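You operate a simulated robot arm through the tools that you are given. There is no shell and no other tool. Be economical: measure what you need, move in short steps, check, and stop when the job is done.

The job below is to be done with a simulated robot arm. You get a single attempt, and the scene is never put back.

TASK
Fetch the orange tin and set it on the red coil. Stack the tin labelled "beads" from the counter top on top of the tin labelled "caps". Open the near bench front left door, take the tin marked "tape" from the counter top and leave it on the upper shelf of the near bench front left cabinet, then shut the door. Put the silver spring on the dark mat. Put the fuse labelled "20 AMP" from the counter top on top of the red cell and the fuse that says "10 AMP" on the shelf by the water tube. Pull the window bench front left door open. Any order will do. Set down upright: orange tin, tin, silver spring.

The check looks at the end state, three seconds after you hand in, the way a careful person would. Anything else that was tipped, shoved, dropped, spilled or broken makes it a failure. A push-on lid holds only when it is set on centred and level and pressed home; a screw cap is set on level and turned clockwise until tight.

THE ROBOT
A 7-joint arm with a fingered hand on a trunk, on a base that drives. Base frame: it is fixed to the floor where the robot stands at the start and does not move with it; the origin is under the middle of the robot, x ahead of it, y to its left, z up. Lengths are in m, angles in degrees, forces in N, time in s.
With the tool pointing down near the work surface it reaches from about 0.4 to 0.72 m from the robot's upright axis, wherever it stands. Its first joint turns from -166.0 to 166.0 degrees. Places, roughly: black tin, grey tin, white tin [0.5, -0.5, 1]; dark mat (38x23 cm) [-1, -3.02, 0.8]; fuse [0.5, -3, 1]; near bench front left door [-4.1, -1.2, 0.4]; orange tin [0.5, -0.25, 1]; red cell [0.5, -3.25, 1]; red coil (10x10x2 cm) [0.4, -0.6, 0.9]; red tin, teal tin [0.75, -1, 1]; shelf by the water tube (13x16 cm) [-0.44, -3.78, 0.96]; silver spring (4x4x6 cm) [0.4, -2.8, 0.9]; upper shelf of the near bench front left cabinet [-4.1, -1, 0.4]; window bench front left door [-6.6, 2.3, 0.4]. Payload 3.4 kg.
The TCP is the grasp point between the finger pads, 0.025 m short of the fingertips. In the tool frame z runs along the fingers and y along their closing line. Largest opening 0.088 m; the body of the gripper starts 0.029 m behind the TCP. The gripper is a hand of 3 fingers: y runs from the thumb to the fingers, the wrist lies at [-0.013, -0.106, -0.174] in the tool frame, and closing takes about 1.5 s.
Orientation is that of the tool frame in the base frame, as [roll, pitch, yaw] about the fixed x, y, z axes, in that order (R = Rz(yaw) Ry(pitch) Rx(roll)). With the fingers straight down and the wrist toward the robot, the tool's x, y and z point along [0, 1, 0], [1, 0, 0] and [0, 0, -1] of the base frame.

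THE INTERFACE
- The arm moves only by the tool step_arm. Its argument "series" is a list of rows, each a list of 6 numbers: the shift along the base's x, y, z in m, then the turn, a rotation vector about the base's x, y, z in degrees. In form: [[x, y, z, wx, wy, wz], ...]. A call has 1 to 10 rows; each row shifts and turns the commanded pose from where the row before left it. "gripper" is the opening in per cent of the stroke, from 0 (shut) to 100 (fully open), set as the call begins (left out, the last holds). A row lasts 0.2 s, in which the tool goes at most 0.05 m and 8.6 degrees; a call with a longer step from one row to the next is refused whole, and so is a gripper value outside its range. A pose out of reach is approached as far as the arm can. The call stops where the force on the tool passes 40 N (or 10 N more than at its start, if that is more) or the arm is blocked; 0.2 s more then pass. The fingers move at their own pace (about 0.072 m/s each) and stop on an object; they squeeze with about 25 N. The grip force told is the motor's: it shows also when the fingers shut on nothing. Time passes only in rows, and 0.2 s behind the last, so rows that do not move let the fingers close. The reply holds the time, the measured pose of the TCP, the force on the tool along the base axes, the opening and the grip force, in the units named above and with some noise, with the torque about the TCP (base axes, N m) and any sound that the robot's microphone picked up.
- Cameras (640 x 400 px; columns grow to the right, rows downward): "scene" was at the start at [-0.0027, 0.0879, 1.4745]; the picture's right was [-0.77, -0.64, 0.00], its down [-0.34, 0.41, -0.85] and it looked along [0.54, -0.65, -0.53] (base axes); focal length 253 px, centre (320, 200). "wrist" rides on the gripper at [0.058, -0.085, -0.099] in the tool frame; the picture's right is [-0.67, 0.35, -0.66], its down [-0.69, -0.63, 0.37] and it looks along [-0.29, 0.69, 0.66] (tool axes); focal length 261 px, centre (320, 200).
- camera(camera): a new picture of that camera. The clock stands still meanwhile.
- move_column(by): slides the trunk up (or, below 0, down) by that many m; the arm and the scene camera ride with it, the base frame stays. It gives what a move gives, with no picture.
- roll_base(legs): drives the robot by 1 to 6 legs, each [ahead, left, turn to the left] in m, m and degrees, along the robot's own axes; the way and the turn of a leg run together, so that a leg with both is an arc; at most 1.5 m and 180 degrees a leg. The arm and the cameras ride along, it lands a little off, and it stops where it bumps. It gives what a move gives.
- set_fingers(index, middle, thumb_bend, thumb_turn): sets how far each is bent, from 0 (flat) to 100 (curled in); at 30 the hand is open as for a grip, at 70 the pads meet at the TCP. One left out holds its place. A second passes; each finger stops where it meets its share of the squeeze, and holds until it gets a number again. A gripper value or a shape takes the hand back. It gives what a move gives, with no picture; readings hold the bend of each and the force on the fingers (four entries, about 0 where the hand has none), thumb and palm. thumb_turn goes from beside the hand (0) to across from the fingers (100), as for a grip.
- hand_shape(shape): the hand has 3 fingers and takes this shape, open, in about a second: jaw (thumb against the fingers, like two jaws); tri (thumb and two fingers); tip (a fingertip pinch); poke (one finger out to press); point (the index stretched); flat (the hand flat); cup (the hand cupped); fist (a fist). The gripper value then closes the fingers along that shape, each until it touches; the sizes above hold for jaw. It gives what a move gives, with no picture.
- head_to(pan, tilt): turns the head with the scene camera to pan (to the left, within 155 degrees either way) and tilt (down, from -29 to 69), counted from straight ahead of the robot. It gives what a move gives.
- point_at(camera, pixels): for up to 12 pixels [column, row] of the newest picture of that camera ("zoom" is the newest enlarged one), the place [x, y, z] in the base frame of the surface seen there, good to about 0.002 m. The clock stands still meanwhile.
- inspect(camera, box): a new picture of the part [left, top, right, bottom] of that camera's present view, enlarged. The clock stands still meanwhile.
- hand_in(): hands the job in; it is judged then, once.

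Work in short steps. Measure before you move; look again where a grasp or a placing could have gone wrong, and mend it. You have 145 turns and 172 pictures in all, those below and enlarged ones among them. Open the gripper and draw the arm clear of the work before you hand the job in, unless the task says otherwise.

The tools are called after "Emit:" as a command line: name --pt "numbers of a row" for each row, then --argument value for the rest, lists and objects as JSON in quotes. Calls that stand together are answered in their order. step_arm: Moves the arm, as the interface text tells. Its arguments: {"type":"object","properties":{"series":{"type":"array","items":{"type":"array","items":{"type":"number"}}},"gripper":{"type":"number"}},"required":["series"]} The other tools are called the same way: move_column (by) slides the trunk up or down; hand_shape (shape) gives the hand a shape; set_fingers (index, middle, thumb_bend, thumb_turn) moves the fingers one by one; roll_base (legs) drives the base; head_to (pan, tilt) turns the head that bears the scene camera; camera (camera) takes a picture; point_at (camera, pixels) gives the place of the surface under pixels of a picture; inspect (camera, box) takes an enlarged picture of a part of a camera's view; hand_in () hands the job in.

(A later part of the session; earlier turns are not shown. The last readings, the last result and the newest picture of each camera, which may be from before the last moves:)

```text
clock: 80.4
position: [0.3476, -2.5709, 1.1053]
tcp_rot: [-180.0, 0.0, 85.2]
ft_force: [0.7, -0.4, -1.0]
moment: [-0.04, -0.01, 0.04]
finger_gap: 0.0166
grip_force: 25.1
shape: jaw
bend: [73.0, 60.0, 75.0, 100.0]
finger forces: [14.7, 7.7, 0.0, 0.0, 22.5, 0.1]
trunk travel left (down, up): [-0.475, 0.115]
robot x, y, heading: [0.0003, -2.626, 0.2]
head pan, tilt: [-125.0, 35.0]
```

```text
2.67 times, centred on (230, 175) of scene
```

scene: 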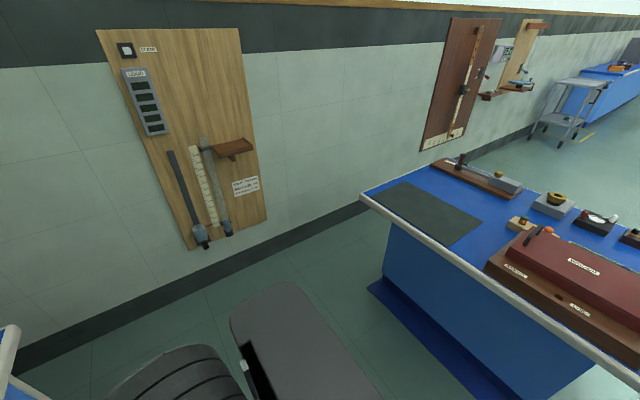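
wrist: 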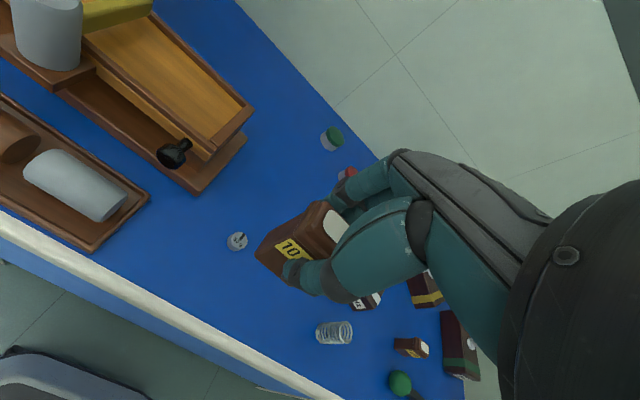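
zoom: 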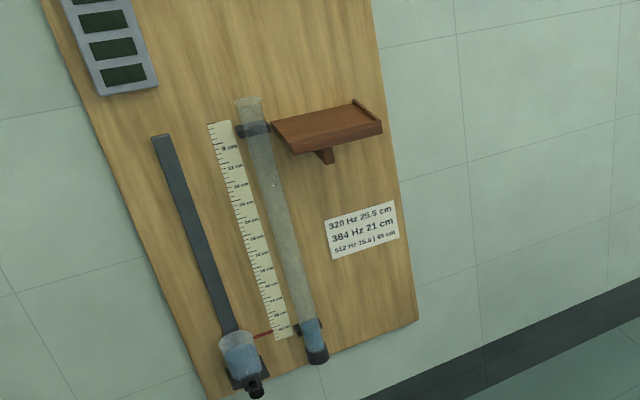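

I measure the robot's own base outline to judge turning room.

Emit:
point_at --camera "scene" --pixels '[[235, 318], [292, 285], [375, 380], [340, 330], [240, 370], [565, 330], [640, 375]]'

```text
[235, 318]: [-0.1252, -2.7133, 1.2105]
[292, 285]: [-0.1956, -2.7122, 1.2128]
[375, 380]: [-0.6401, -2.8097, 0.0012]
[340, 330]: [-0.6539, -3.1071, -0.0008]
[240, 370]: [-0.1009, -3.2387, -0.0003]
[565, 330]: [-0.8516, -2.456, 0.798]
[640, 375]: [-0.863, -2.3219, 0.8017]
```

Clear. Back 0.3 m, turn right 90°, then ahead 0.5 m to face the shelf board.

Emit:
roll_base --legs '[[-0.32, 0, 0], [0, 0, -90], [0.5, 0, 0]]'

Emit:
head_to --pan -10 --tilt 40

Emit:
camera --camera "scene"

Emit:
camera --camera "wrist"

```text
clock: 88.9
position: [-0.2737, -3.4749, 1.1063]
tcp_rot: [-179.9, -0.1, -5.2]
ft_force: [0.3, 0.1, -0.9]
moment: [-0.01, 0.01, 0.0]
finger_gap: 0.0165
grip_force: 24.8
shape: jaw
bend: [73.0, 60.0, 75.0, 100.0]
finger forces: [14.7, 7.7, 0.0, 0.1, 22.3, 0.0]
trunk travel left (down, up): [-0.475, 0.115]
robot x, y, heading: [-0.3291, -3.1202, -90.3]
head pan, tilt: [-125.0, 35.0]
```

```text
clock: 90.9
position: [-0.2741, -3.474, 1.1048]
tcp_rot: [179.9, 0.0, -5.2]
ft_force: [0.0, -0.2, -0.5]
moment: [0.0, 0.0, 0.0]
finger_gap: 0.0163
grip_force: 24.7
shape: jaw
bend: [73.0, 60.0, 75.0, 100.0]
finger forces: [14.7, 7.8, 0.1, 0.0, 22.3, 0.1]
trunk travel left (down, up): [-0.475, 0.115]
robot x, y, heading: [-0.3226, -3.1215, -90.3]
head pan, tilt: [-10.0, 40.0]
```

```text
107 pictures are left
```

scene: 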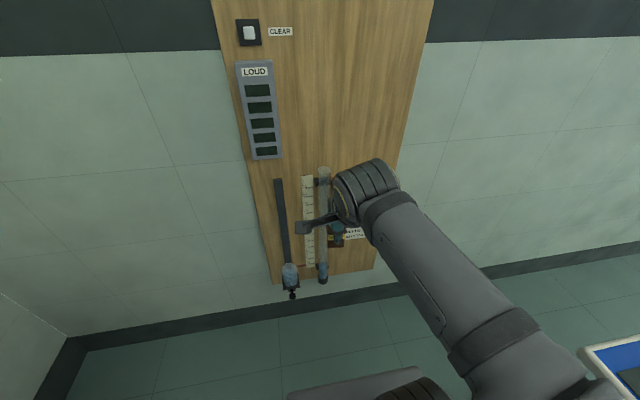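

```text
106 pictures are left
```

wrist: 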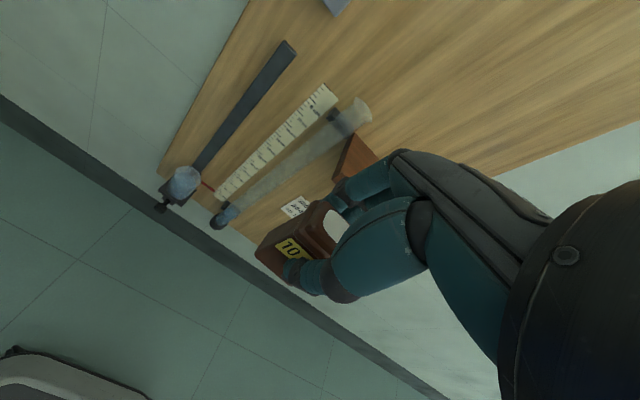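

I measure the tube top, the shelf and label around it.

Emit:
point_at --camera "wrist" --pixels '[[360, 105], [330, 120], [355, 150], [340, 175], [370, 150], [300, 155], [225, 215]]'

Emit:
inspect --camera "scene" --box '[280, 150, 400, 290]'

Emit:
point_at --camera "scene" --pixels '[[323, 170], [318, 185], [325, 200], [335, 243], [356, 242], [335, 236]]'

```text
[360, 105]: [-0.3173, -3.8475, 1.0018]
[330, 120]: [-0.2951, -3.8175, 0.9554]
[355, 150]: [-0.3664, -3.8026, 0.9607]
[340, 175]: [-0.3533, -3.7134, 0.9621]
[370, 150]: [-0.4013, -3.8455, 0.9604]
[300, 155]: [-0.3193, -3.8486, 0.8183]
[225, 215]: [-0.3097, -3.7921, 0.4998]
```

```text
2.86 times, centred on (340, 220) of scene
```

zoom: 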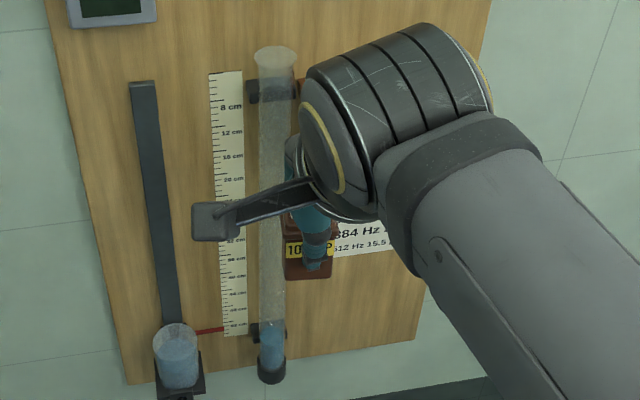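

```text
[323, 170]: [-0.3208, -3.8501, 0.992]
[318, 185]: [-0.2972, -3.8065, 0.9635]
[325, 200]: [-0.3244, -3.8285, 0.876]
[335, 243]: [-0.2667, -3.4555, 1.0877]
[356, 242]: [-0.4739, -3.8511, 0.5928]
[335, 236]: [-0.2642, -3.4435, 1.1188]
```

Shelf left edge x −0.353, front y −3.713, top 0.961; tube at x −0.318. I drive ahead 0.08, then carry the fuse to (−0.44,−3.765) at height.

Emit:
roll_base --legs '[[0.08, 0, 0]]'

Emit:
step_arm --pt "-0.033 0 0.01 0 0 5" --pt "-0.033 0 0 0 0 0" --pt "-0.033 0 0 0 0 0" --pt "-0.033 0 0 0 0 0" --pt "-0.033 0 0 0 0 0" --pt "0 -0.04 0 0 0 0" --pt "0 -0.04 0 0 0 0" --pt "0 -0.04 0 0 0 0" --pt "0 0 0 0 0 0"

Emit:
camera --camera "wrist"

Emit:
camera --camera "scene"

```text
clock: 91.9
position: [-0.2743, -3.5558, 1.1065]
tcp_rot: [180.0, 0.1, -5.3]
ft_force: [0.2, -0.4, -0.4]
moment: [-0.03, 0.02, 0.01]
finger_gap: 0.0165
grip_force: 25.2
shape: jaw
bend: [73.0, 60.0, 75.0, 100.0]
finger forces: [14.7, 7.8, 0.0, 0.0, 22.3, 0.0]
trunk travel left (down, up): [-0.475, 0.115]
robot x, y, heading: [-0.3253, -3.2061, -90.2]
head pan, tilt: [-10.0, 40.0]
```

```text
clock: 93.9
position: [-0.4405, -3.6746, 1.1166]
tcp_rot: [-180.0, 0.1, -0.3]
ft_force: [0.2, -0.3, 0.0]
moment: [0.02, 0.01, 0.03]
finger_gap: 0.0164
grip_force: 24.7
shape: jaw
bend: [73.0, 60.0, 75.0, 100.0]
finger forces: [14.6, 7.7, 0.1, 0.0, 22.4, 0.0]
trunk travel left (down, up): [-0.475, 0.115]
robot x, y, heading: [-0.3256, -3.2045, -90.1]
head pan, tilt: [-10.0, 40.0]
```

```text
104 pictures are left
```

wrist: 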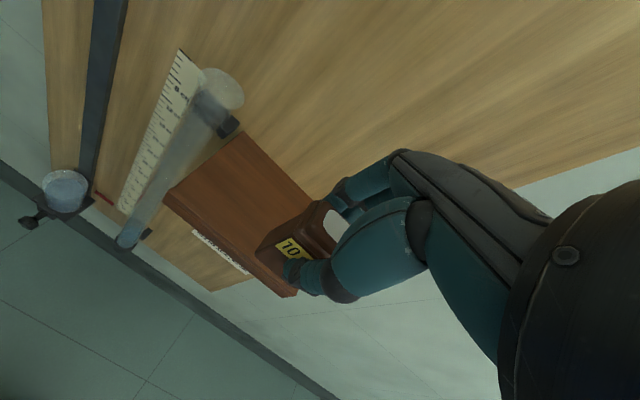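

```text
103 pictures are left
```

scene: 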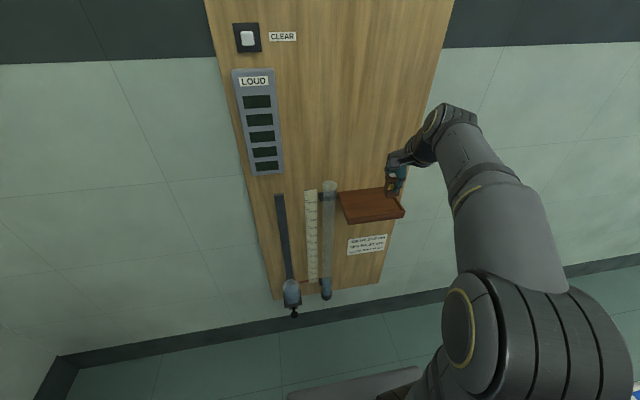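

I measure shelf corners from both views.

Emit:
point_at --camera "scene" --pixels '[[342, 197], [349, 218], [395, 209], [375, 205], [403, 210], [360, 205]]'

Emit:
point_at --camera "wrist" --pixels '[[175, 190], [240, 140], [300, 200], [235, 220], [285, 285], [260, 258], [285, 275], [335, 220], [270, 230]]'

```text
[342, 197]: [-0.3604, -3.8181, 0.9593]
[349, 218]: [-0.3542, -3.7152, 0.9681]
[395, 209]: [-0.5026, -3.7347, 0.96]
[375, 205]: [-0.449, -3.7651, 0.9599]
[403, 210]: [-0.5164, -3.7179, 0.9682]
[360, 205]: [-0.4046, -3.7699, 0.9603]
```

```text
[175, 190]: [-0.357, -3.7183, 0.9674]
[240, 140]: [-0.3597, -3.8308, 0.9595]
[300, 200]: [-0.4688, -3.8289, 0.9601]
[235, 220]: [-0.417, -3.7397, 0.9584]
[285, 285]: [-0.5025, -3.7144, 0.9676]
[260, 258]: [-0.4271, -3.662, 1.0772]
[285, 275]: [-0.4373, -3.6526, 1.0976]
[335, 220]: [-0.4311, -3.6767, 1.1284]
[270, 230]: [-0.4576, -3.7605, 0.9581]
```

Shelf top 0.960 with a small front lip (0.968). I go to y −3.762 and lower to ~1 cm above.

Emit:
step_arm --pt "0 -0.044 0 0 0 0" --pt "0 -0.0435 0 0 0 0" --pt "0 0 -0.04 0 0 0" --pt "0 0 -0.04 0 0 0" --pt "0 0 -0.018 0 0 0" --pt "0 0 0 0 0 0"

Emit:
camera --camera "wrist"

Emit:
inspect --camera "scene" --box '[310, 120, 470, 260]'

```text
clock: 95.3
position: [-0.4393, -3.7638, 1.0174]
tcp_rot: [-180.0, 0.0, -0.3]
ft_force: [-0.5, -0.5, -0.1]
moment: [0.0, 0.01, 0.05]
finger_gap: 0.0165
grip_force: 25.1
shape: jaw
bend: [73.0, 60.0, 75.0, 100.0]
finger forces: [14.6, 7.8, 0.0, 0.0, 22.3, 0.0]
trunk travel left (down, up): [-0.475, 0.115]
robot x, y, heading: [-0.3276, -3.2045, -90.2]
head pan, tilt: [-10.0, 40.0]
```

```text
102 pictures are left
```

wrist: 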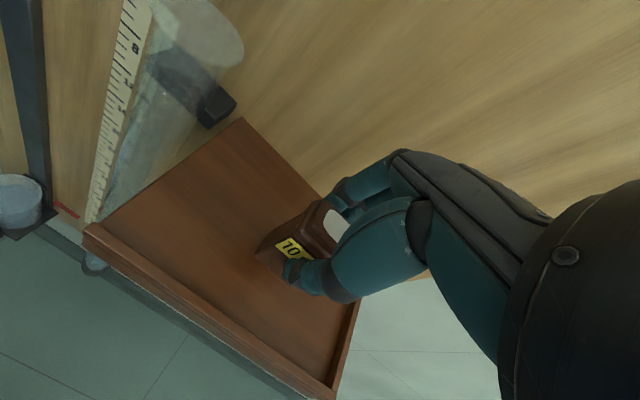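

```text
2.86 times, centred on (390, 190) of scene
```

zoom: 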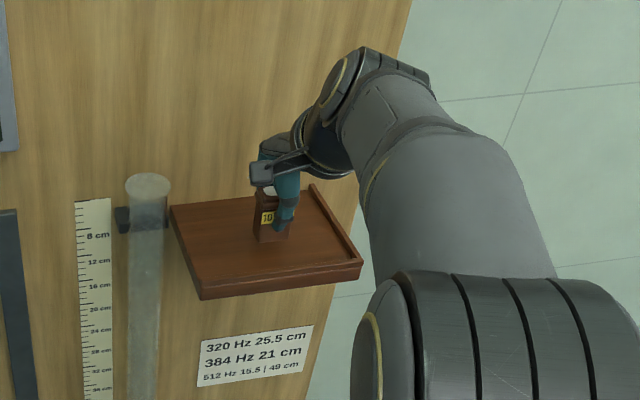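

Well placed. Lower to contact.

Emit:
step_arm --pt "0 0 -0.006 0 0 0" --pt "0 0 -0.003 0 0 0" --pt "0 0 -0.002 0 0 0" --pt "0 0 -0.001 0 0 0" --pt "0 0 0 0 0 0"

```text
clock: 96.5
position: [-0.4381, -3.7635, 1.0061]
tcp_rot: [-180.0, 0.0, -0.3]
ft_force: [0.6, 0.5, -0.9]
moment: [0.01, -0.01, -0.03]
finger_gap: 0.0165
grip_force: 25.0
shape: jaw
bend: [73.0, 60.0, 75.0, 100.0]
finger forces: [14.6, 7.7, 0.0, 0.0, 22.2, 0.1]
trunk travel left (down, up): [-0.475, 0.115]
robot x, y, heading: [-0.3239, -3.2061, -90.4]
head pan, tilt: [-10.0, 40.0]
```

No contact yet; continue in 1 mm steps.

Emit:
step_arm --pt "0 0 -0.001 0 0 0" --pt "0 0 -0.001 0 0 0" --pt "0 0 0 0 0 0"

Emit:
step_arm --pt "0 0 -0.001 0 0 0" --pt "0 0 0 0 0 0"

```text
clock: 97.3
position: [-0.4388, -3.7634, 1.0051]
tcp_rot: [180.0, 0.0, -0.4]
ft_force: [0.0, 0.7, 2.2]
moment: [-0.03, 0.03, 0.01]
finger_gap: 0.0162
grip_force: 24.4
shape: jaw
bend: [73.0, 60.0, 75.0, 100.0]
finger forces: [14.7, 7.8, 0.0, 0.1, 22.8, 0.1]
trunk travel left (down, up): [-0.475, 0.115]
robot x, y, heading: [-0.3253, -3.2037, -90.3]
head pan, tilt: [-10.0, 40.0]
```

```text
clock: 97.9
position: [-0.4386, -3.7624, 1.004]
tcp_rot: [179.9, 0.1, -0.4]
ft_force: [-0.6, -1.0, 7.3]
moment: [-0.02, 0.02, 0.01]
finger_gap: 0.0168
grip_force: 25.6
shape: jaw
bend: [73.0, 60.0, 75.0, 100.0]
finger forces: [15.6, 8.4, 0.1, 0.0, 23.9, 0.0]
trunk travel left (down, up): [-0.475, 0.115]
robot x, y, heading: [-0.3244, -3.203, -90.4]
head pan, tilt: [-10.0, 40.0]
```

Contact. Release, rise and withdraw to the travel pose.

Emit:
step_arm --pt "0 0 0 0 0 0" --pt "0 0 0 0 0 0" --pt "0 0 0 0 0 0" --pt "0 0 0 0 0 0" --pt "0 0 0 0 0 0" --gripper 60

Emit:
step_arm --pt "0 0 0.01 0 0 0" --pt "0 0 0.03 0 0 0" --pt "0 0 0.04 0 0 0" --pt "0 0 0.04 0 0 0" --pt "0 0.04 0 0 0 0" --pt "0 0.045 0 0 0 0" --pt "0 0.045 0 0 0 0" --pt "0.02 0.04 0 0 0 0" --pt "0.02 0.04 0 0 0 0" --gripper 60

Emit:
camera --camera "scene"

```text
clock: 99.1
position: [-0.4391, -3.7636, 1.0036]
tcp_rot: [180.0, 0.0, -0.5]
ft_force: [-0.6, -0.8, 0.3]
moment: [-0.01, 0.03, 0.01]
finger_gap: 0.0523
grip_force: 0.1
shape: jaw
bend: [29.0, 41.0, 65.0, 100.0]
finger forces: [0.0, 0.1, 0.0, 0.0, 0.0, 0.0]
trunk travel left (down, up): [-0.475, 0.115]
robot x, y, heading: [-0.3287, -3.2048, -90.4]
head pan, tilt: [-10.0, 40.0]
```

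```text
clock: 101.1
position: [-0.3982, -3.5517, 1.1244]
tcp_rot: [179.9, -0.1, -0.3]
ft_force: [0.4, 0.6, -0.3]
moment: [0.0, -0.01, -0.04]
finger_gap: 0.0525
grip_force: 0.1
shape: jaw
bend: [29.0, 41.0, 65.0, 100.0]
finger forces: [0.0, 0.0, 0.0, 0.0, 0.0, 0.0]
trunk travel left (down, up): [-0.475, 0.115]
robot x, y, heading: [-0.3271, -3.2024, -90.4]
head pan, tilt: [-10.0, 40.0]
```

```text
100 pictures are left
```

scene: 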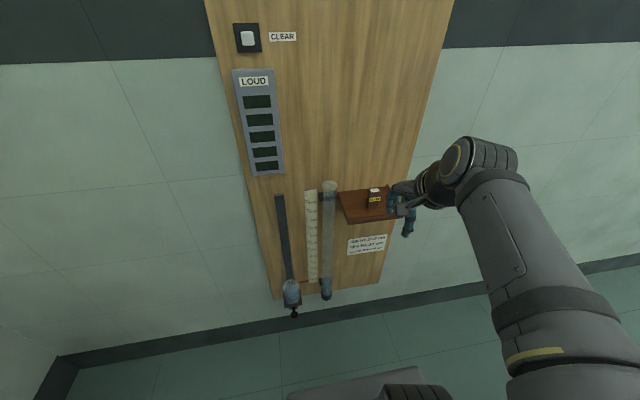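

10 AMP stands on the shelf. Back to the counter for the spring: back 0.4, turn left 90°, ahead 0.31.

Emit:
roll_base --legs '[[-0.4, 0, 0], [0, 0, 90.4], [0.31, 0, 0]]'

Emit:
head_to --pan -20 --tilt 50

Emit:
camera --camera "scene"

Emit:
camera --camera "wrist"

```text
clock: 109.1
position: [0.3366, -2.9028, 1.1251]
tcp_rot: [180.0, 0.0, 87.4]
ft_force: [-1.0, 0.0, -0.8]
moment: [0.03, 0.03, 0.0]
finger_gap: 0.0522
grip_force: 0.1
shape: jaw
bend: [29.0, 41.0, 65.0, 100.0]
finger forces: [0.0, 0.0, 0.0, 0.1, 0.0, 0.1]
trunk travel left (down, up): [-0.475, 0.115]
robot x, y, heading: [-0.0065, -2.816, -2.4]
head pan, tilt: [-10.0, 40.0]
```

```text
clock: 109.8
position: [0.3361, -2.9011, 1.1242]
tcp_rot: [180.0, 0.0, 87.4]
ft_force: [-0.2, -1.0, -0.2]
moment: [-0.01, 0.05, 0.04]
finger_gap: 0.0528
grip_force: 0.1
shape: jaw
bend: [29.0, 41.0, 65.0, 100.0]
finger forces: [0.1, 0.0, 0.0, 0.0, 0.0, 0.0]
trunk travel left (down, up): [-0.475, 0.115]
robot x, y, heading: [-0.0066, -2.8178, -2.4]
head pan, tilt: [-20.0, 50.0]
```

```text
99 pictures are left
```

scene: 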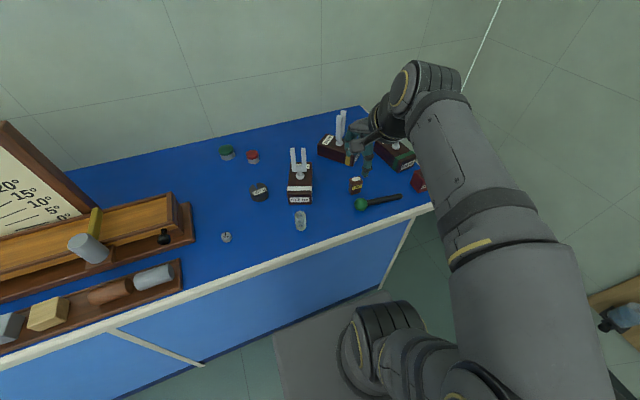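

```text
98 pictures are left
```

wrist: 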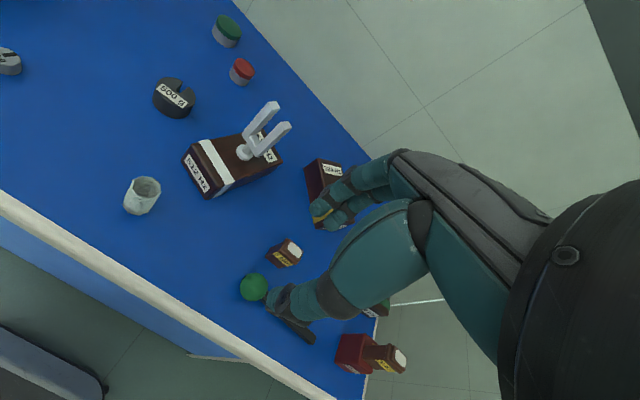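

Spring at wrist (142,195); enlarge and measure.

Emit:
inspect --camera "wrist" --box '[110, 160, 180, 230]'

Emit:
point_at --camera "zoom" --pixels '[[220, 140], [370, 160], [290, 105], [300, 190], [280, 330], [140, 280], [300, 150], [200, 230]]'

Emit:
inspect --camera "scene" --box '[275, 195, 325, 240]'

Emit:
point_at --camera "zoom" --pixels '[[260, 155], [375, 165], [320, 125], [320, 190], [320, 350], [270, 250], [370, 250]]'

```text
5.71 times, centred on (145, 195) of wrist
```

zoom: 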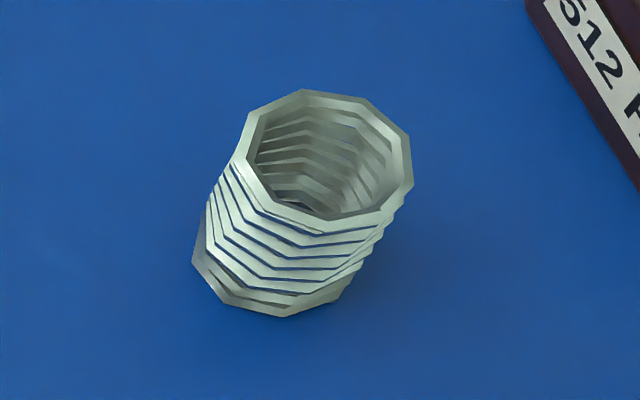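

```text
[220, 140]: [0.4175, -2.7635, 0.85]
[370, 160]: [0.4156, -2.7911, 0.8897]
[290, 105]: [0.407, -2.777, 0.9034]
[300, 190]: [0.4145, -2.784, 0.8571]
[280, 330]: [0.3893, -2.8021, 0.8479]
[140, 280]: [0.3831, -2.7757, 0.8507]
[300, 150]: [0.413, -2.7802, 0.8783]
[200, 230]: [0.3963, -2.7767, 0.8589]
```

```text
8.89 times, centred on (300, 218) of scene
```

zoom: 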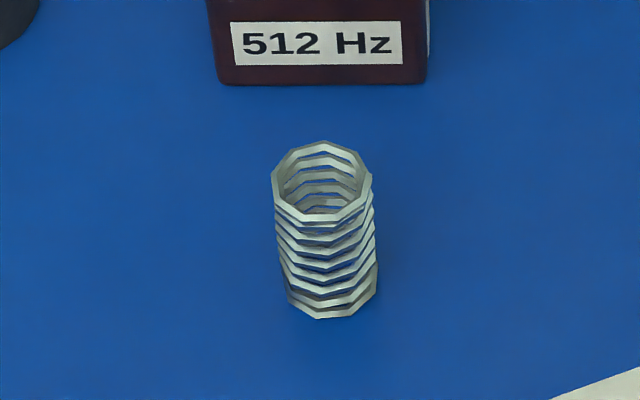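

```text
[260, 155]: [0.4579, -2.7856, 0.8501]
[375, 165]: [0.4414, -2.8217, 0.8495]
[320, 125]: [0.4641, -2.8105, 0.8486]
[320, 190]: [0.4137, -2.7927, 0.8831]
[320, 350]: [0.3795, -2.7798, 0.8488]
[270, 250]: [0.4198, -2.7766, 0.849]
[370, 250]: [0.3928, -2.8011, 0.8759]
```

I sample the spring's rim in the wrist zoom.

Emit:
inspect --camera "wrist" --box '[110, 160, 180, 230]'

Emit:
point_at --camera "zoom" --pixels '[[248, 130], [270, 108], [305, 95], [365, 110], [403, 140], [404, 175], [385, 205], [345, 220], [290, 205], [250, 180], [230, 280], [330, 290]]'

```text
5.71 times, centred on (145, 195) of wrist
```

zoom: 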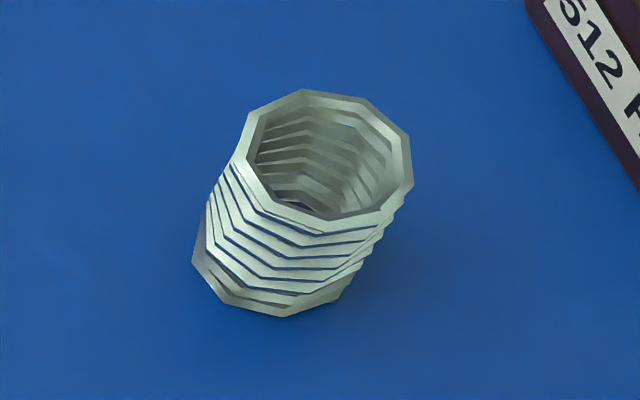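

```text
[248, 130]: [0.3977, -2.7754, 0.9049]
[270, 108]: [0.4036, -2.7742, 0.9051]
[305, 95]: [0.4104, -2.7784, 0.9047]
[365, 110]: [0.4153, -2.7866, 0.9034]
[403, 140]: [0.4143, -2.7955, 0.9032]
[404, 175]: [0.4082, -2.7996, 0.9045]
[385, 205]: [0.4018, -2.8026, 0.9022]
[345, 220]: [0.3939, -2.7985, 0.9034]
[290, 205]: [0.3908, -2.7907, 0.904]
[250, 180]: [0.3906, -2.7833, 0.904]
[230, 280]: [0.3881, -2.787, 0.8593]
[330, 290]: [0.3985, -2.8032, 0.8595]
```

Spring centre ≈ (0.403,−2.7885), top 0.904. I check the 512 Hz block's near face, and square the robot up.

Emit:
inspect --camera "scene" --box '[275, 160, 335, 240]'

Emit:
point_at --camera "scene" --pixels '[[290, 201], [312, 201], [300, 204], [300, 198], [290, 206], [311, 206]]'

Emit:
roll_base --legs '[[-0.06, 0, 2.4]]'

```text
5.00 times, centred on (305, 200) of scene
```

zoom: 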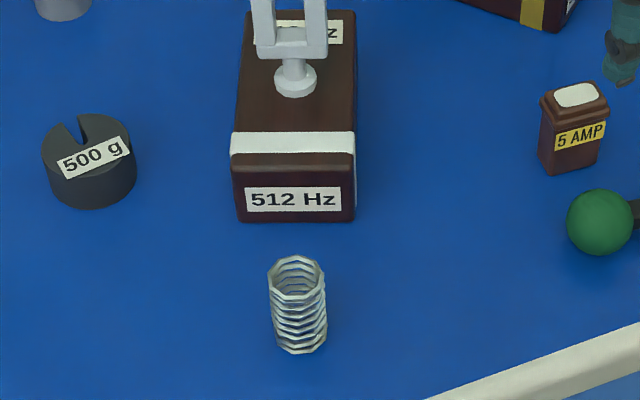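

```text
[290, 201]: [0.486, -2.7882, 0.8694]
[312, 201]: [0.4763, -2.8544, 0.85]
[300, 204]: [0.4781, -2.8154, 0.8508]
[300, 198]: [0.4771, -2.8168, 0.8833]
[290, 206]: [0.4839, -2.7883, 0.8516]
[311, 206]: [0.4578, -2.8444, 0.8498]
```

```text
clock: 110.8
position: [0.2794, -2.8865, 1.1249]
tcp_rot: [-180.0, 0.0, 89.8]
ft_force: [-0.7, 0.5, 0.1]
moment: [-0.03, -0.02, 0.01]
finger_gap: 0.0522
grip_force: 0.0
shape: jaw
bend: [29.0, 41.0, 65.0, 100.0]
finger forces: [0.0, 0.1, 0.0, 0.0, 0.0, 0.0]
trunk travel left (down, up): [-0.475, 0.115]
robot x, y, heading: [-0.069, -2.8105, -0.2]
head pan, tilt: [-20.0, 50.0]
```

Block front is at x ≥0.475; margin ~1.5 cm. Move above the spring and down partly.

Emit:
step_arm --pt "0.03 0.0245 0 0 0 0" --pt "0.03 0.0245 0 0 0 0" --pt "0.03 0.0245 0 0 0 0" --pt "0.031 0.0245 0 0 0 0" --pt "0 0 -0.04 0 0 0" --pt "0 0 -0.04 0 0 0" --pt "0 0 -0.04 0 0 0" --pt "0 0 0 0 0 0"

Emit:
camera --camera "wrist"

```text
clock: 112.6
position: [0.3996, -2.7862, 1.0063]
tcp_rot: [179.9, 0.0, 89.8]
ft_force: [0.0, -0.2, -0.3]
moment: [0.01, 0.03, 0.0]
finger_gap: 0.0524
grip_force: 0.0
shape: jaw
bend: [29.0, 41.0, 65.0, 100.0]
finger forces: [0.0, 0.1, 0.1, 0.1, 0.0, 0.0]
trunk travel left (down, up): [-0.475, 0.115]
robot x, y, heading: [-0.0678, -2.8131, -0.2]
head pan, tilt: [-20.0, 50.0]
```

```text
93 pictures are left
```

wrist: 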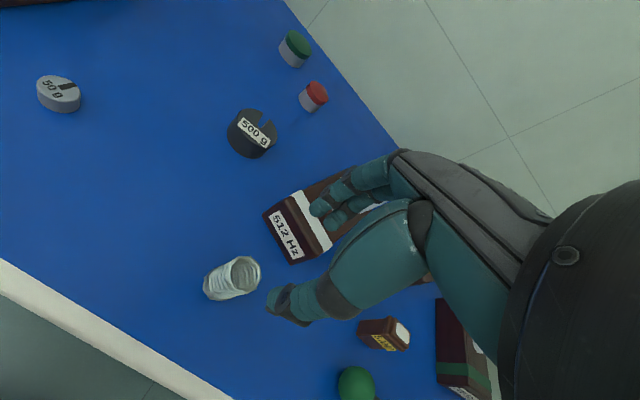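

Centred (243,270). Descend to ~0.889 and close.

Emit:
step_arm --pt "0 -0.001 -0.04 0 0 0" --pt "0 0 -0.04 0 0 0" --pt "0 0 -0.025 0 0 0" --pt "0 0 -0.012 0 0 0" --pt "0 0 0 0 0 0"

Emit:
camera --camera "wrist"

```text
clock: 113.8
position: [0.4012, -2.7889, 0.8871]
tcp_rot: [-180.0, 0.1, 89.8]
ft_force: [0.1, -0.6, -1.0]
moment: [0.01, 0.01, 0.0]
finger_gap: 0.0525
grip_force: 0.1
shape: jaw
bend: [29.0, 41.0, 65.0, 100.0]
finger forces: [0.1, 0.2, 0.0, 0.0, 0.0, 0.0]
trunk travel left (down, up): [-0.475, 0.115]
robot x, y, heading: [-0.0704, -2.8133, -0.1]
head pan, tilt: [-20.0, 50.0]
```

```text
92 pictures are left
```

wrist: 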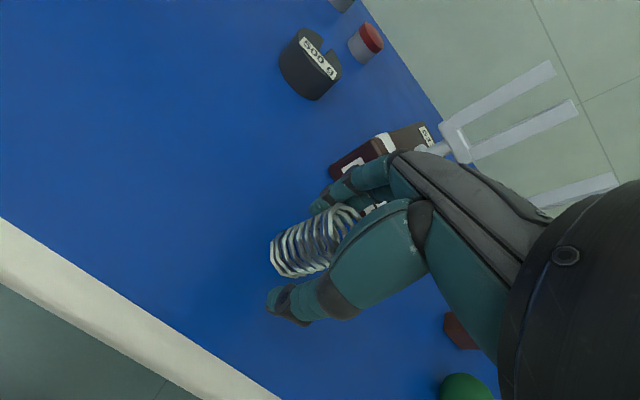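

Spring is between the fingers. Close and lift.

Emit:
step_arm --pt "0 0 0 0 0 0" --pt "0 0 0 0 0 0" --pt "0 0 0 0 0 0" --pt "0 0 0 0 0 0" --pt "0 0 0 0 0 0" --pt "0 0 0 0 0 0" --pt "0 0 0 0 0 0" --gripper 0

Emit:
step_arm --pt "0 0 0.01 0 0 0" --pt "0 0 0.03 0 0 0" --pt "0 0 0.04 0 0 0" --pt "-0.02 0 0.04 0 0 0" --pt "-0.02 0 0.04 0 0 0" --pt "-0.02 0 0.04 0 0 0" --pt "-0.02 0 0 0 0 0"

Emit:
camera --camera "wrist"

```text
clock: 115.4
position: [0.4013, -2.7885, 0.8878]
tcp_rot: [-180.0, 0.0, 89.7]
ft_force: [-0.4, 0.0, 0.2]
moment: [0.01, -0.01, 0.01]
finger_gap: 0.0245
grip_force: 25.2
shape: jaw
bend: [74.0, 56.0, 74.0, 100.0]
finger forces: [14.7, 7.6, 0.1, 0.0, 22.3, 0.1]
trunk travel left (down, up): [-0.475, 0.115]
robot x, y, heading: [-0.0717, -2.8143, -0.2]
head pan, tilt: [-20.0, 50.0]
```

```text
clock: 117.0
position: [0.3194, -2.7876, 1.0885]
tcp_rot: [-179.9, 0.0, 89.7]
ft_force: [0.2, 0.7, 0.2]
moment: [0.0, 0.0, 0.0]
finger_gap: 0.0242
grip_force: 25.0
shape: jaw
bend: [74.0, 56.0, 74.0, 100.0]
finger forces: [14.9, 7.7, 0.1, 0.1, 22.3, 0.0]
trunk travel left (down, up): [-0.475, 0.115]
robot x, y, heading: [-0.0739, -2.8156, -0.3]
head pan, tilt: [-20.0, 50.0]
```

```text
91 pictures are left
```

wrist: 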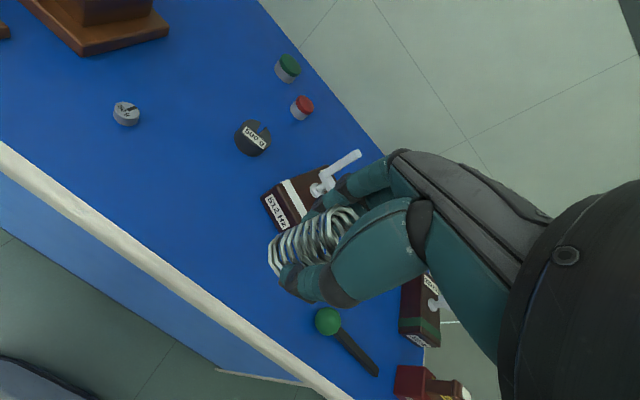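

Spring held, axis vertical. Drive to the mat: back 0.25, turn 180° right, then sidestep left 0.2.

Emit:
roll_base --legs '[[-0.25, 0, 0], [0, 0, -90], [0, 0, -89.7], [0, 0.2, 0]]'

Emit:
head_to --pan -15 --tilt 45

Emit:
camera --camera "scene"

Emit:
camera --camera "wrist"

```text
clock: 127.7
position: [-0.7138, -3.0378, 1.0883]
tcp_rot: [180.0, 0.0, -91.1]
ft_force: [0.0, -0.2, -0.2]
moment: [-0.01, 0.03, 0.01]
finger_gap: 0.0241
grip_force: 24.9
shape: jaw
bend: [74.0, 56.0, 74.0, 100.0]
finger forces: [14.7, 7.5, 0.0, 0.0, 21.8, 0.0]
trunk travel left (down, up): [-0.475, 0.115]
robot x, y, heading: [-0.3189, -3.0164, 179.3]
head pan, tilt: [-20.0, 50.0]
```

```text
clock: 128.4
position: [-0.714, -3.0375, 1.0889]
tcp_rot: [180.0, 0.0, -91.0]
ft_force: [-0.2, -0.7, 0.1]
moment: [0.0, 0.03, -0.02]
finger_gap: 0.0243
grip_force: 25.0
shape: jaw
bend: [74.0, 56.0, 74.0, 100.0]
finger forces: [14.7, 7.5, 0.0, 0.0, 21.9, 0.0]
trunk travel left (down, up): [-0.475, 0.115]
robot x, y, heading: [-0.3233, -3.0154, 179.1]
head pan, tilt: [-15.0, 45.0]
```

```text
90 pictures are left
```

scene: 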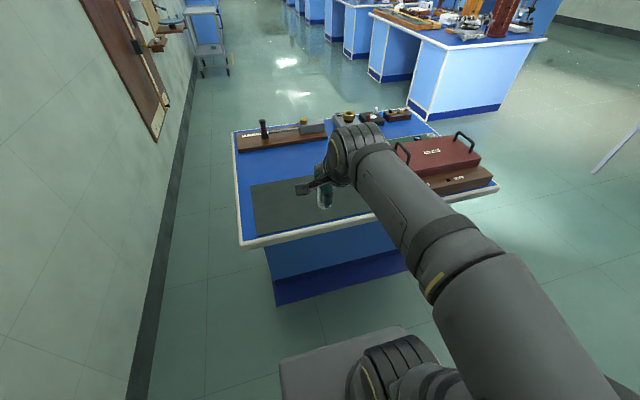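

```text
89 pictures are left
```

wrist: 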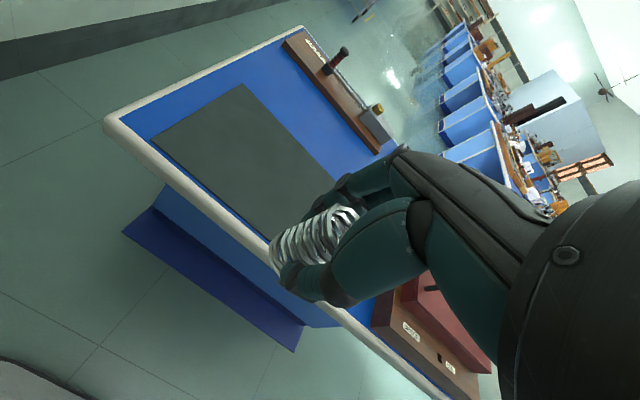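

I measure the mat corners and objects beyond.

Emit:
point_at --camera "wrist" --pixels '[[160, 145], [242, 92], [255, 225], [250, 160], [330, 185], [330, 100], [345, 120], [385, 310], [268, 245], [285, 262]]'

Emit:
point_at --camera "scene" --pixels '[[256, 232], [254, 188], [310, 210], [262, 128], [240, 148], [400, 155]]'

```text
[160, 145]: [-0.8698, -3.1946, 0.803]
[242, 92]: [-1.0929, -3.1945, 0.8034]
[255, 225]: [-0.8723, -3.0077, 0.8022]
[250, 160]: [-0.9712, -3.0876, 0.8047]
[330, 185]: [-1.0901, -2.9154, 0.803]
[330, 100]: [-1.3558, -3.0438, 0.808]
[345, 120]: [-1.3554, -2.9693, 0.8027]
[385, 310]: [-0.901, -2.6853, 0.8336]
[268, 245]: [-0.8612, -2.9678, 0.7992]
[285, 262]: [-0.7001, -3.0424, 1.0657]
```

```text
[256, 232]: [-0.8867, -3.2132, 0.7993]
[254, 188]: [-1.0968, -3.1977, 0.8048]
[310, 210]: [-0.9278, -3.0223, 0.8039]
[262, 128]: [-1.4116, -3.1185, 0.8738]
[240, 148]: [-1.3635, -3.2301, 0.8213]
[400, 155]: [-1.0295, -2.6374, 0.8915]
```

Mat spans x −1.095…−0.868 at z 0.804. Drive ahead 0.12, then carry to (−0.97,−3.04) and lower to 1 cm above (TCP ≈0.852).

Emit:
roll_base --legs '[[0.12, 0, 0.7]]'

Emit:
step_arm --pt "-0.045 0 0 0 0 0" --pt "-0.045 0 0 0 0 0" --pt "-0.045 0 0 0 0 0" --pt "0 0 -0.04 0 0 0" --pt "0 0 -0.04 0 0 0" --pt "0 0 -0.04 0 0 0" --pt "0 0 -0.04 0 0 0" --pt "0 0 -0.04 0 0 0" --pt "0 0 -0.033 0 0 0" --pt "0 0 0 0 0 0"

Emit:
camera --camera "wrist"

Emit:
inspect --camera "scene" --box '[230, 110, 430, 250]'

```text
clock: 129.6
position: [-0.8348, -3.0403, 1.0876]
tcp_rot: [-180.0, 0.1, -90.4]
ft_force: [0.6, -0.9, 0.7]
moment: [0.0, 0.01, -0.03]
finger_gap: 0.0243
grip_force: 25.0
shape: jaw
bend: [74.0, 56.0, 74.0, 100.0]
finger forces: [14.6, 7.5, 0.1, 0.1, 21.8, 0.0]
trunk travel left (down, up): [-0.475, 0.115]
robot x, y, heading: [-0.4465, -3.0156, 179.5]
head pan, tilt: [-15.0, 45.0]
```

```text
clock: 131.8
position: [-0.9691, -3.0396, 0.8548]
tcp_rot: [-179.9, -0.1, -90.3]
ft_force: [0.6, 0.5, -0.3]
moment: [0.03, -0.01, -0.01]
finger_gap: 0.0239
grip_force: 24.6
shape: jaw
bend: [74.0, 57.0, 75.0, 100.0]
finger forces: [14.8, 7.5, 0.0, 0.1, 21.9, 0.1]
trunk travel left (down, up): [-0.475, 0.115]
robot x, y, heading: [-0.4428, -3.0171, 179.6]
head pan, tilt: [-15.0, 45.0]
```

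```text
88 pictures are left
```

wrist: 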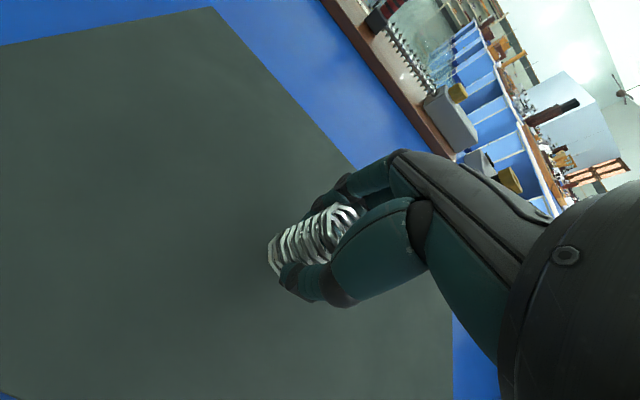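

```text
2.86 times, centred on (330, 180) of scene
```

zoom: 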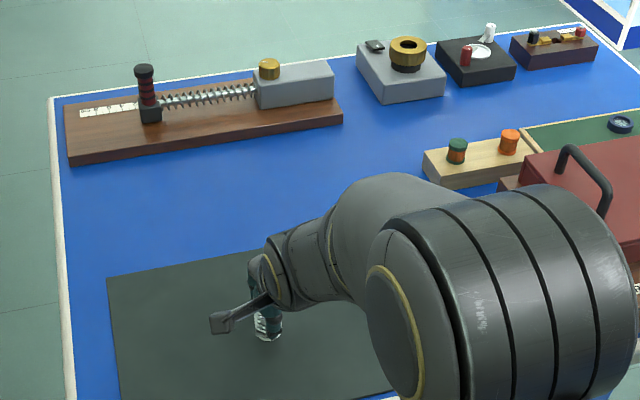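

Spring hangs over the mat. Lower to contact.

Emit:
step_arm --pt "0 0 -0.006 0 0 0" --pt "0 0 -0.003 0 0 0" --pt "0 0 -0.002 0 0 0" --pt "0 0 -0.001 0 0 0" --pt "0 0 0 0 0 0"

Emit:
point_at --camera "wrist" --pixels '[[200, 250], [250, 310], [272, 262]]'

```text
clock: 133.0
position: [-0.969, -3.04, 0.8427]
tcp_rot: [180.0, -0.1, -90.4]
ft_force: [-0.4, -0.3, -1.1]
moment: [0.03, -0.01, 0.02]
finger_gap: 0.0241
grip_force: 24.6
shape: jaw
bend: [74.0, 57.0, 75.0, 100.0]
finger forces: [14.8, 7.5, 0.0, 0.0, 21.8, 0.0]
trunk travel left (down, up): [-0.475, 0.115]
robot x, y, heading: [-0.4432, -3.0172, 179.5]
head pan, tilt: [-15.0, 45.0]
```

```text
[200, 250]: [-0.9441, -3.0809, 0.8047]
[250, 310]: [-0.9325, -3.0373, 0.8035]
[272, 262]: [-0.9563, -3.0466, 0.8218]
```

Emit:
step_arm --pt "0 0 -0.001 0 0 0" --pt "0 0 -0.001 0 0 0" --pt "0 0 0 0 0 0"

Emit:
step_arm --pt "0 0 -0.001 0 0 0" --pt "0 0 0 0 0 0"

Emit:
inspect --camera "wrist" --box '[220, 170, 380, 320]'

```text
clock: 133.8
position: [-0.9685, -3.04, 0.8404]
tcp_rot: [180.0, 0.0, -90.5]
ft_force: [-0.6, 0.1, 1.3]
moment: [0.0, 0.04, -0.01]
finger_gap: 0.0241
grip_force: 25.1
shape: jaw
bend: [74.0, 57.0, 75.0, 100.0]
finger forces: [15.0, 7.7, 0.0, 0.0, 21.9, 0.1]
trunk travel left (down, up): [-0.475, 0.115]
robot x, y, heading: [-0.4423, -3.014, 179.7]
head pan, tilt: [-15.0, 45.0]
```

```text
clock: 134.4
position: [-0.9689, -3.039, 0.8402]
tcp_rot: [180.0, -0.1, -90.4]
ft_force: [-0.8, 0.2, 5.5]
moment: [0.01, 0.05, 0.03]
finger_gap: 0.0243
grip_force: 25.0
shape: jaw
bend: [74.0, 57.0, 75.0, 100.0]
finger forces: [15.3, 8.3, 0.1, 0.1, 22.6, 0.0]
trunk travel left (down, up): [-0.475, 0.115]
robot x, y, heading: [-0.4402, -3.0152, 179.6]
head pan, tilt: [-15.0, 45.0]
```

```text
2.67 times, centred on (300, 245) of wrist
```

zoom: 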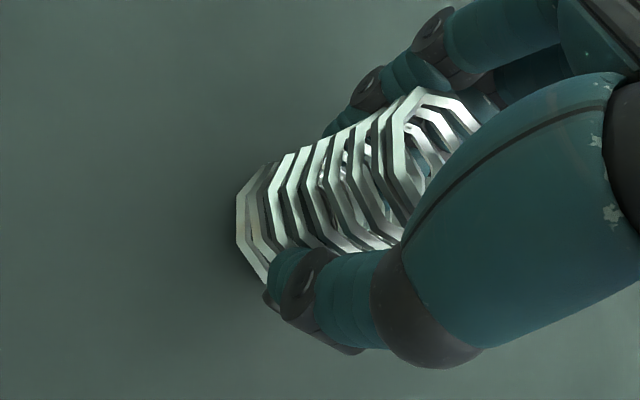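

Contact at 5.5 N. Release and rise.

Emit:
step_arm --pt "0 0 0 0 0 0" --pt "0 0 0 0 0 0" --pt "0 0 0 0 0 0" --pt "0 0 0 0 0 0" --pt "0 0 0 0 0 0" --gripper 60

Emit:
step_arm --pt "0 0 0.01 0 0 0" --pt "0 0 0.03 0 0 0" --pt "0 0 0.04 0 0 0" --pt "0 0 0.04 0 0 0" --pt "0 0 0.04 0 0 0" --pt "0.02 0 0.04 0 0 0" --pt "0.03 0 0.03 0 0 0" --pt "0.04 0 0.03 0 0 0" --pt "0.045 0 0 0 0 0"

Emit:
camera --camera "wrist"

Emit:
camera --camera "scene"

```text
clock: 135.6
position: [-0.9691, -3.0392, 0.8407]
tcp_rot: [-180.0, 0.0, -90.4]
ft_force: [-0.3, 0.6, 0.9]
moment: [-0.01, 0.0, 0.01]
finger_gap: 0.052
grip_force: 0.1
shape: jaw
bend: [29.0, 41.0, 65.0, 100.0]
finger forces: [0.1, 0.1, 0.0, 0.0, 0.0, 0.0]
trunk travel left (down, up): [-0.475, 0.115]
robot x, y, heading: [-0.443, -3.0174, 179.7]
head pan, tilt: [-15.0, 45.0]
```

```text
clock: 137.6
position: [-0.8348, -3.0427, 1.1007]
tcp_rot: [-180.0, 0.1, -90.4]
ft_force: [-0.1, -0.2, 0.1]
moment: [0.0, -0.02, 0.03]
finger_gap: 0.0527
grip_force: 0.0
shape: jaw
bend: [29.0, 41.0, 65.0, 100.0]
finger forces: [0.0, 0.0, 0.1, 0.1, 0.1, 0.0]
trunk travel left (down, up): [-0.475, 0.115]
robot x, y, heading: [-0.4441, -3.0155, 179.6]
head pan, tilt: [-15.0, 45.0]
```

```text
85 pictures are left
```

wrist: 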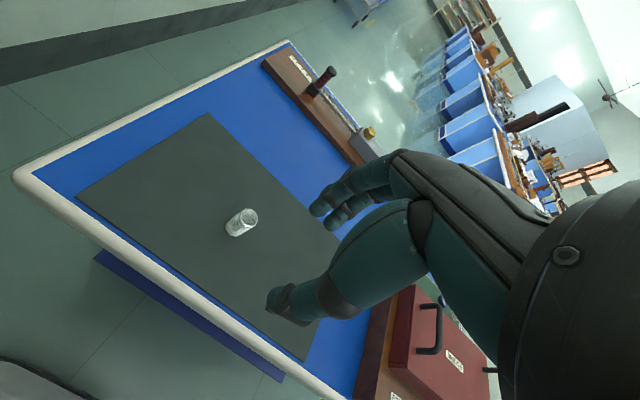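

```text
84 pictures are left
```

scene: 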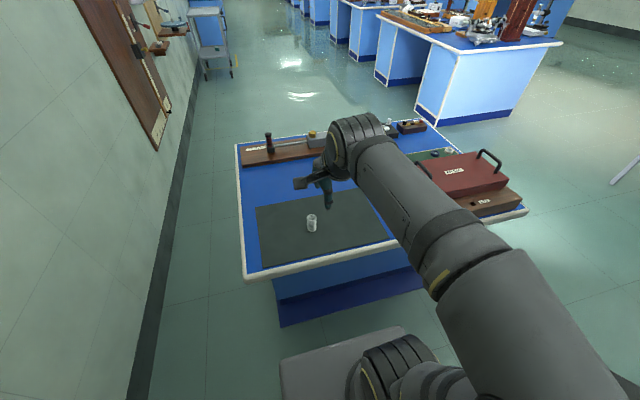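

Spring stands on the mat. Now to the red "TAPE" tin: back off, turn round, travel +y 1.95 m.

Emit:
roll_base --legs '[[-0.15, 0, 0], [0, 0, 90], [0, 0, 90.4], [0, 1.0, 0], [0, 0.95, 0], [0.25, 0, 0]]'

Emit:
head_to --pan 10 --tilt 45

Emit:
camera --camera "scene"

Emit:
camera --camera "wrist"

```text
clock: 157.3
position: [0.4086, -1.0593, 1.101]
tcp_rot: [-180.0, 0.0, 88.2]
ft_force: [1.0, -0.5, 0.6]
moment: [-0.01, -0.03, 0.01]
finger_gap: 0.0526
grip_force: 0.1
shape: jaw
bend: [29.0, 41.0, 65.0, 100.0]
finger forces: [0.1, 0.1, 0.0, 0.0, 0.1, 0.0]
trunk travel left (down, up): [-0.475, 0.115]
robot x, y, heading: [0.0138, -1.0737, -1.9]
head pan, tilt: [-15.0, 45.0]
```

```text
clock: 158.2
position: [0.4077, -1.0585, 1.1007]
tcp_rot: [180.0, 0.0, 88.1]
ft_force: [-0.8, 0.0, 0.4]
moment: [0.0, 0.03, 0.02]
finger_gap: 0.0523
grip_force: 0.0
shape: jaw
bend: [29.0, 41.0, 65.0, 100.0]
finger forces: [0.1, 0.0, 0.1, 0.0, 0.1, 0.0]
trunk travel left (down, up): [-0.475, 0.115]
robot x, y, heading: [0.0124, -1.0726, -2.0]
head pan, tilt: [10.0, 45.0]
```

```text
83 pictures are left
```

scene: 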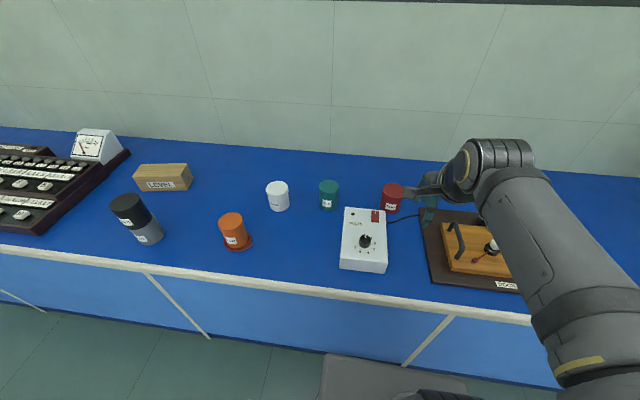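

```text
82 pictures are left
```

wrist: 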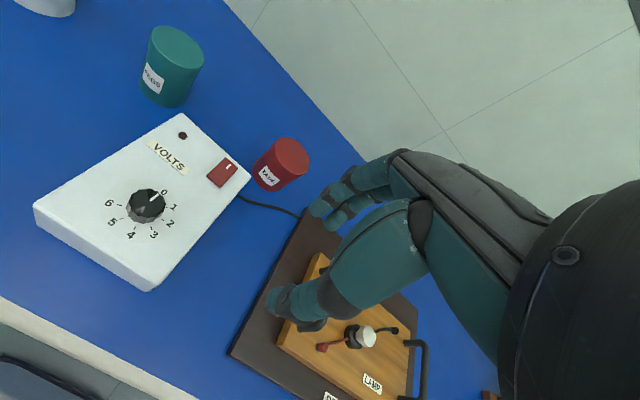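

Red tin at wrist (290,157). Measure its top and surroundings.

Emit:
inspect --camera "wrist" --box '[230, 110, 340, 220]'

Emit:
point_at --camera "wrist" --pixels '[[276, 153], [306, 160], [289, 139], [293, 173], [291, 157], [248, 172], [300, 215], [325, 255], [260, 185], [345, 345], [372, 338], [270, 180]]'

```text
3.64 times, centred on (285, 165) of wrist
```

zoom: 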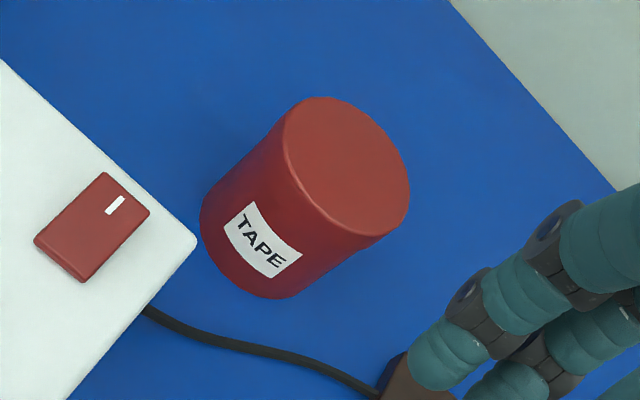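

```text
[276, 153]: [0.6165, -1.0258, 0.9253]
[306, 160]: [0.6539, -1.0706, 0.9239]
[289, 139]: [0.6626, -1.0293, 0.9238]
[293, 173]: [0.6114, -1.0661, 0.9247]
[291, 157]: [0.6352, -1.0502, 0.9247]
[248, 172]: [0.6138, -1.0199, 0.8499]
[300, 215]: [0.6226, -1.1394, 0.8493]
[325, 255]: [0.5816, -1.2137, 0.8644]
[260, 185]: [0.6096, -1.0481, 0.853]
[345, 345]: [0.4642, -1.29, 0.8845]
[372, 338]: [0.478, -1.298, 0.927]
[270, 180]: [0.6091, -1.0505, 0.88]
```

Tin centre (0.637,−1.048). Check the white box's right edge for thumb clearance.

Emit:
point_at --camera "wrist" --pixels '[[246, 168], [235, 185], [215, 208], [190, 240], [155, 280], [205, 230], [243, 176]]'

```text
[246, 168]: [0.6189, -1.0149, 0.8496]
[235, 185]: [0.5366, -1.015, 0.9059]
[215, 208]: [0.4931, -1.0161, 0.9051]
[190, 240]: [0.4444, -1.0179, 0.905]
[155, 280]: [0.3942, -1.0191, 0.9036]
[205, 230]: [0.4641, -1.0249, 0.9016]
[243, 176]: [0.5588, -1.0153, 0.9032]
```

Box ends at y −1.02, x 0.56, top 0.905: clear. Move above the tin fully open, then lower to 0.96 for a check.

Emit:
step_arm --pt "0.045 0.001 0 0 0 2" --pt "0.045 0.002 0 0 0 0" --pt "0.045 0.002 0 0 0 0" --pt "0.045 0.002 0 0 0 0" --pt "0.049 0.002 0 0 0 0" --pt "0 0 -0.04 0 0 0" --pt "0 0 -0.04 0 0 0" --pt "0 0 -0.025 0 0 0" --pt "0 0 0 0 0 0" --gripper 100

Emit:
camera --camera "wrist"

```text
clock: 160.2
position: [0.6356, -1.0494, 0.9955]
tcp_rot: [180.0, 0.0, 90.2]
ft_force: [-0.6, 0.0, -0.5]
moment: [-0.03, 0.0, -0.01]
finger_gap: 0.0878
grip_force: 0.2
shape: jaw
bend: [30.0, 30.0, 30.0, 98.0]
finger forces: [0.0, 0.0, 0.0, 0.0, 0.0, 0.0]
trunk travel left (down, up): [-0.475, 0.115]
robot x, y, heading: [0.0145, -1.0774, -2.2]
head pan, tilt: [10.0, 45.0]
```

```text
80 pictures are left
```

wrist: 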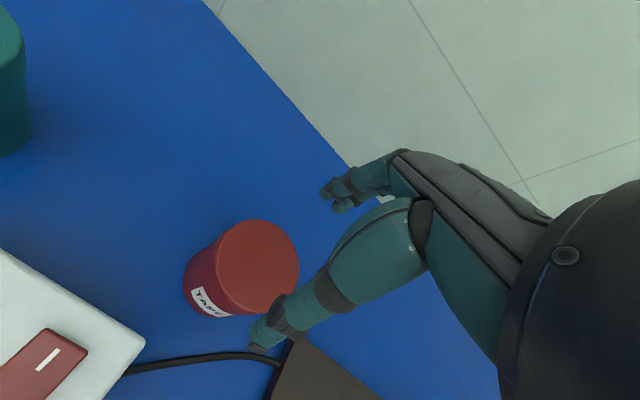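

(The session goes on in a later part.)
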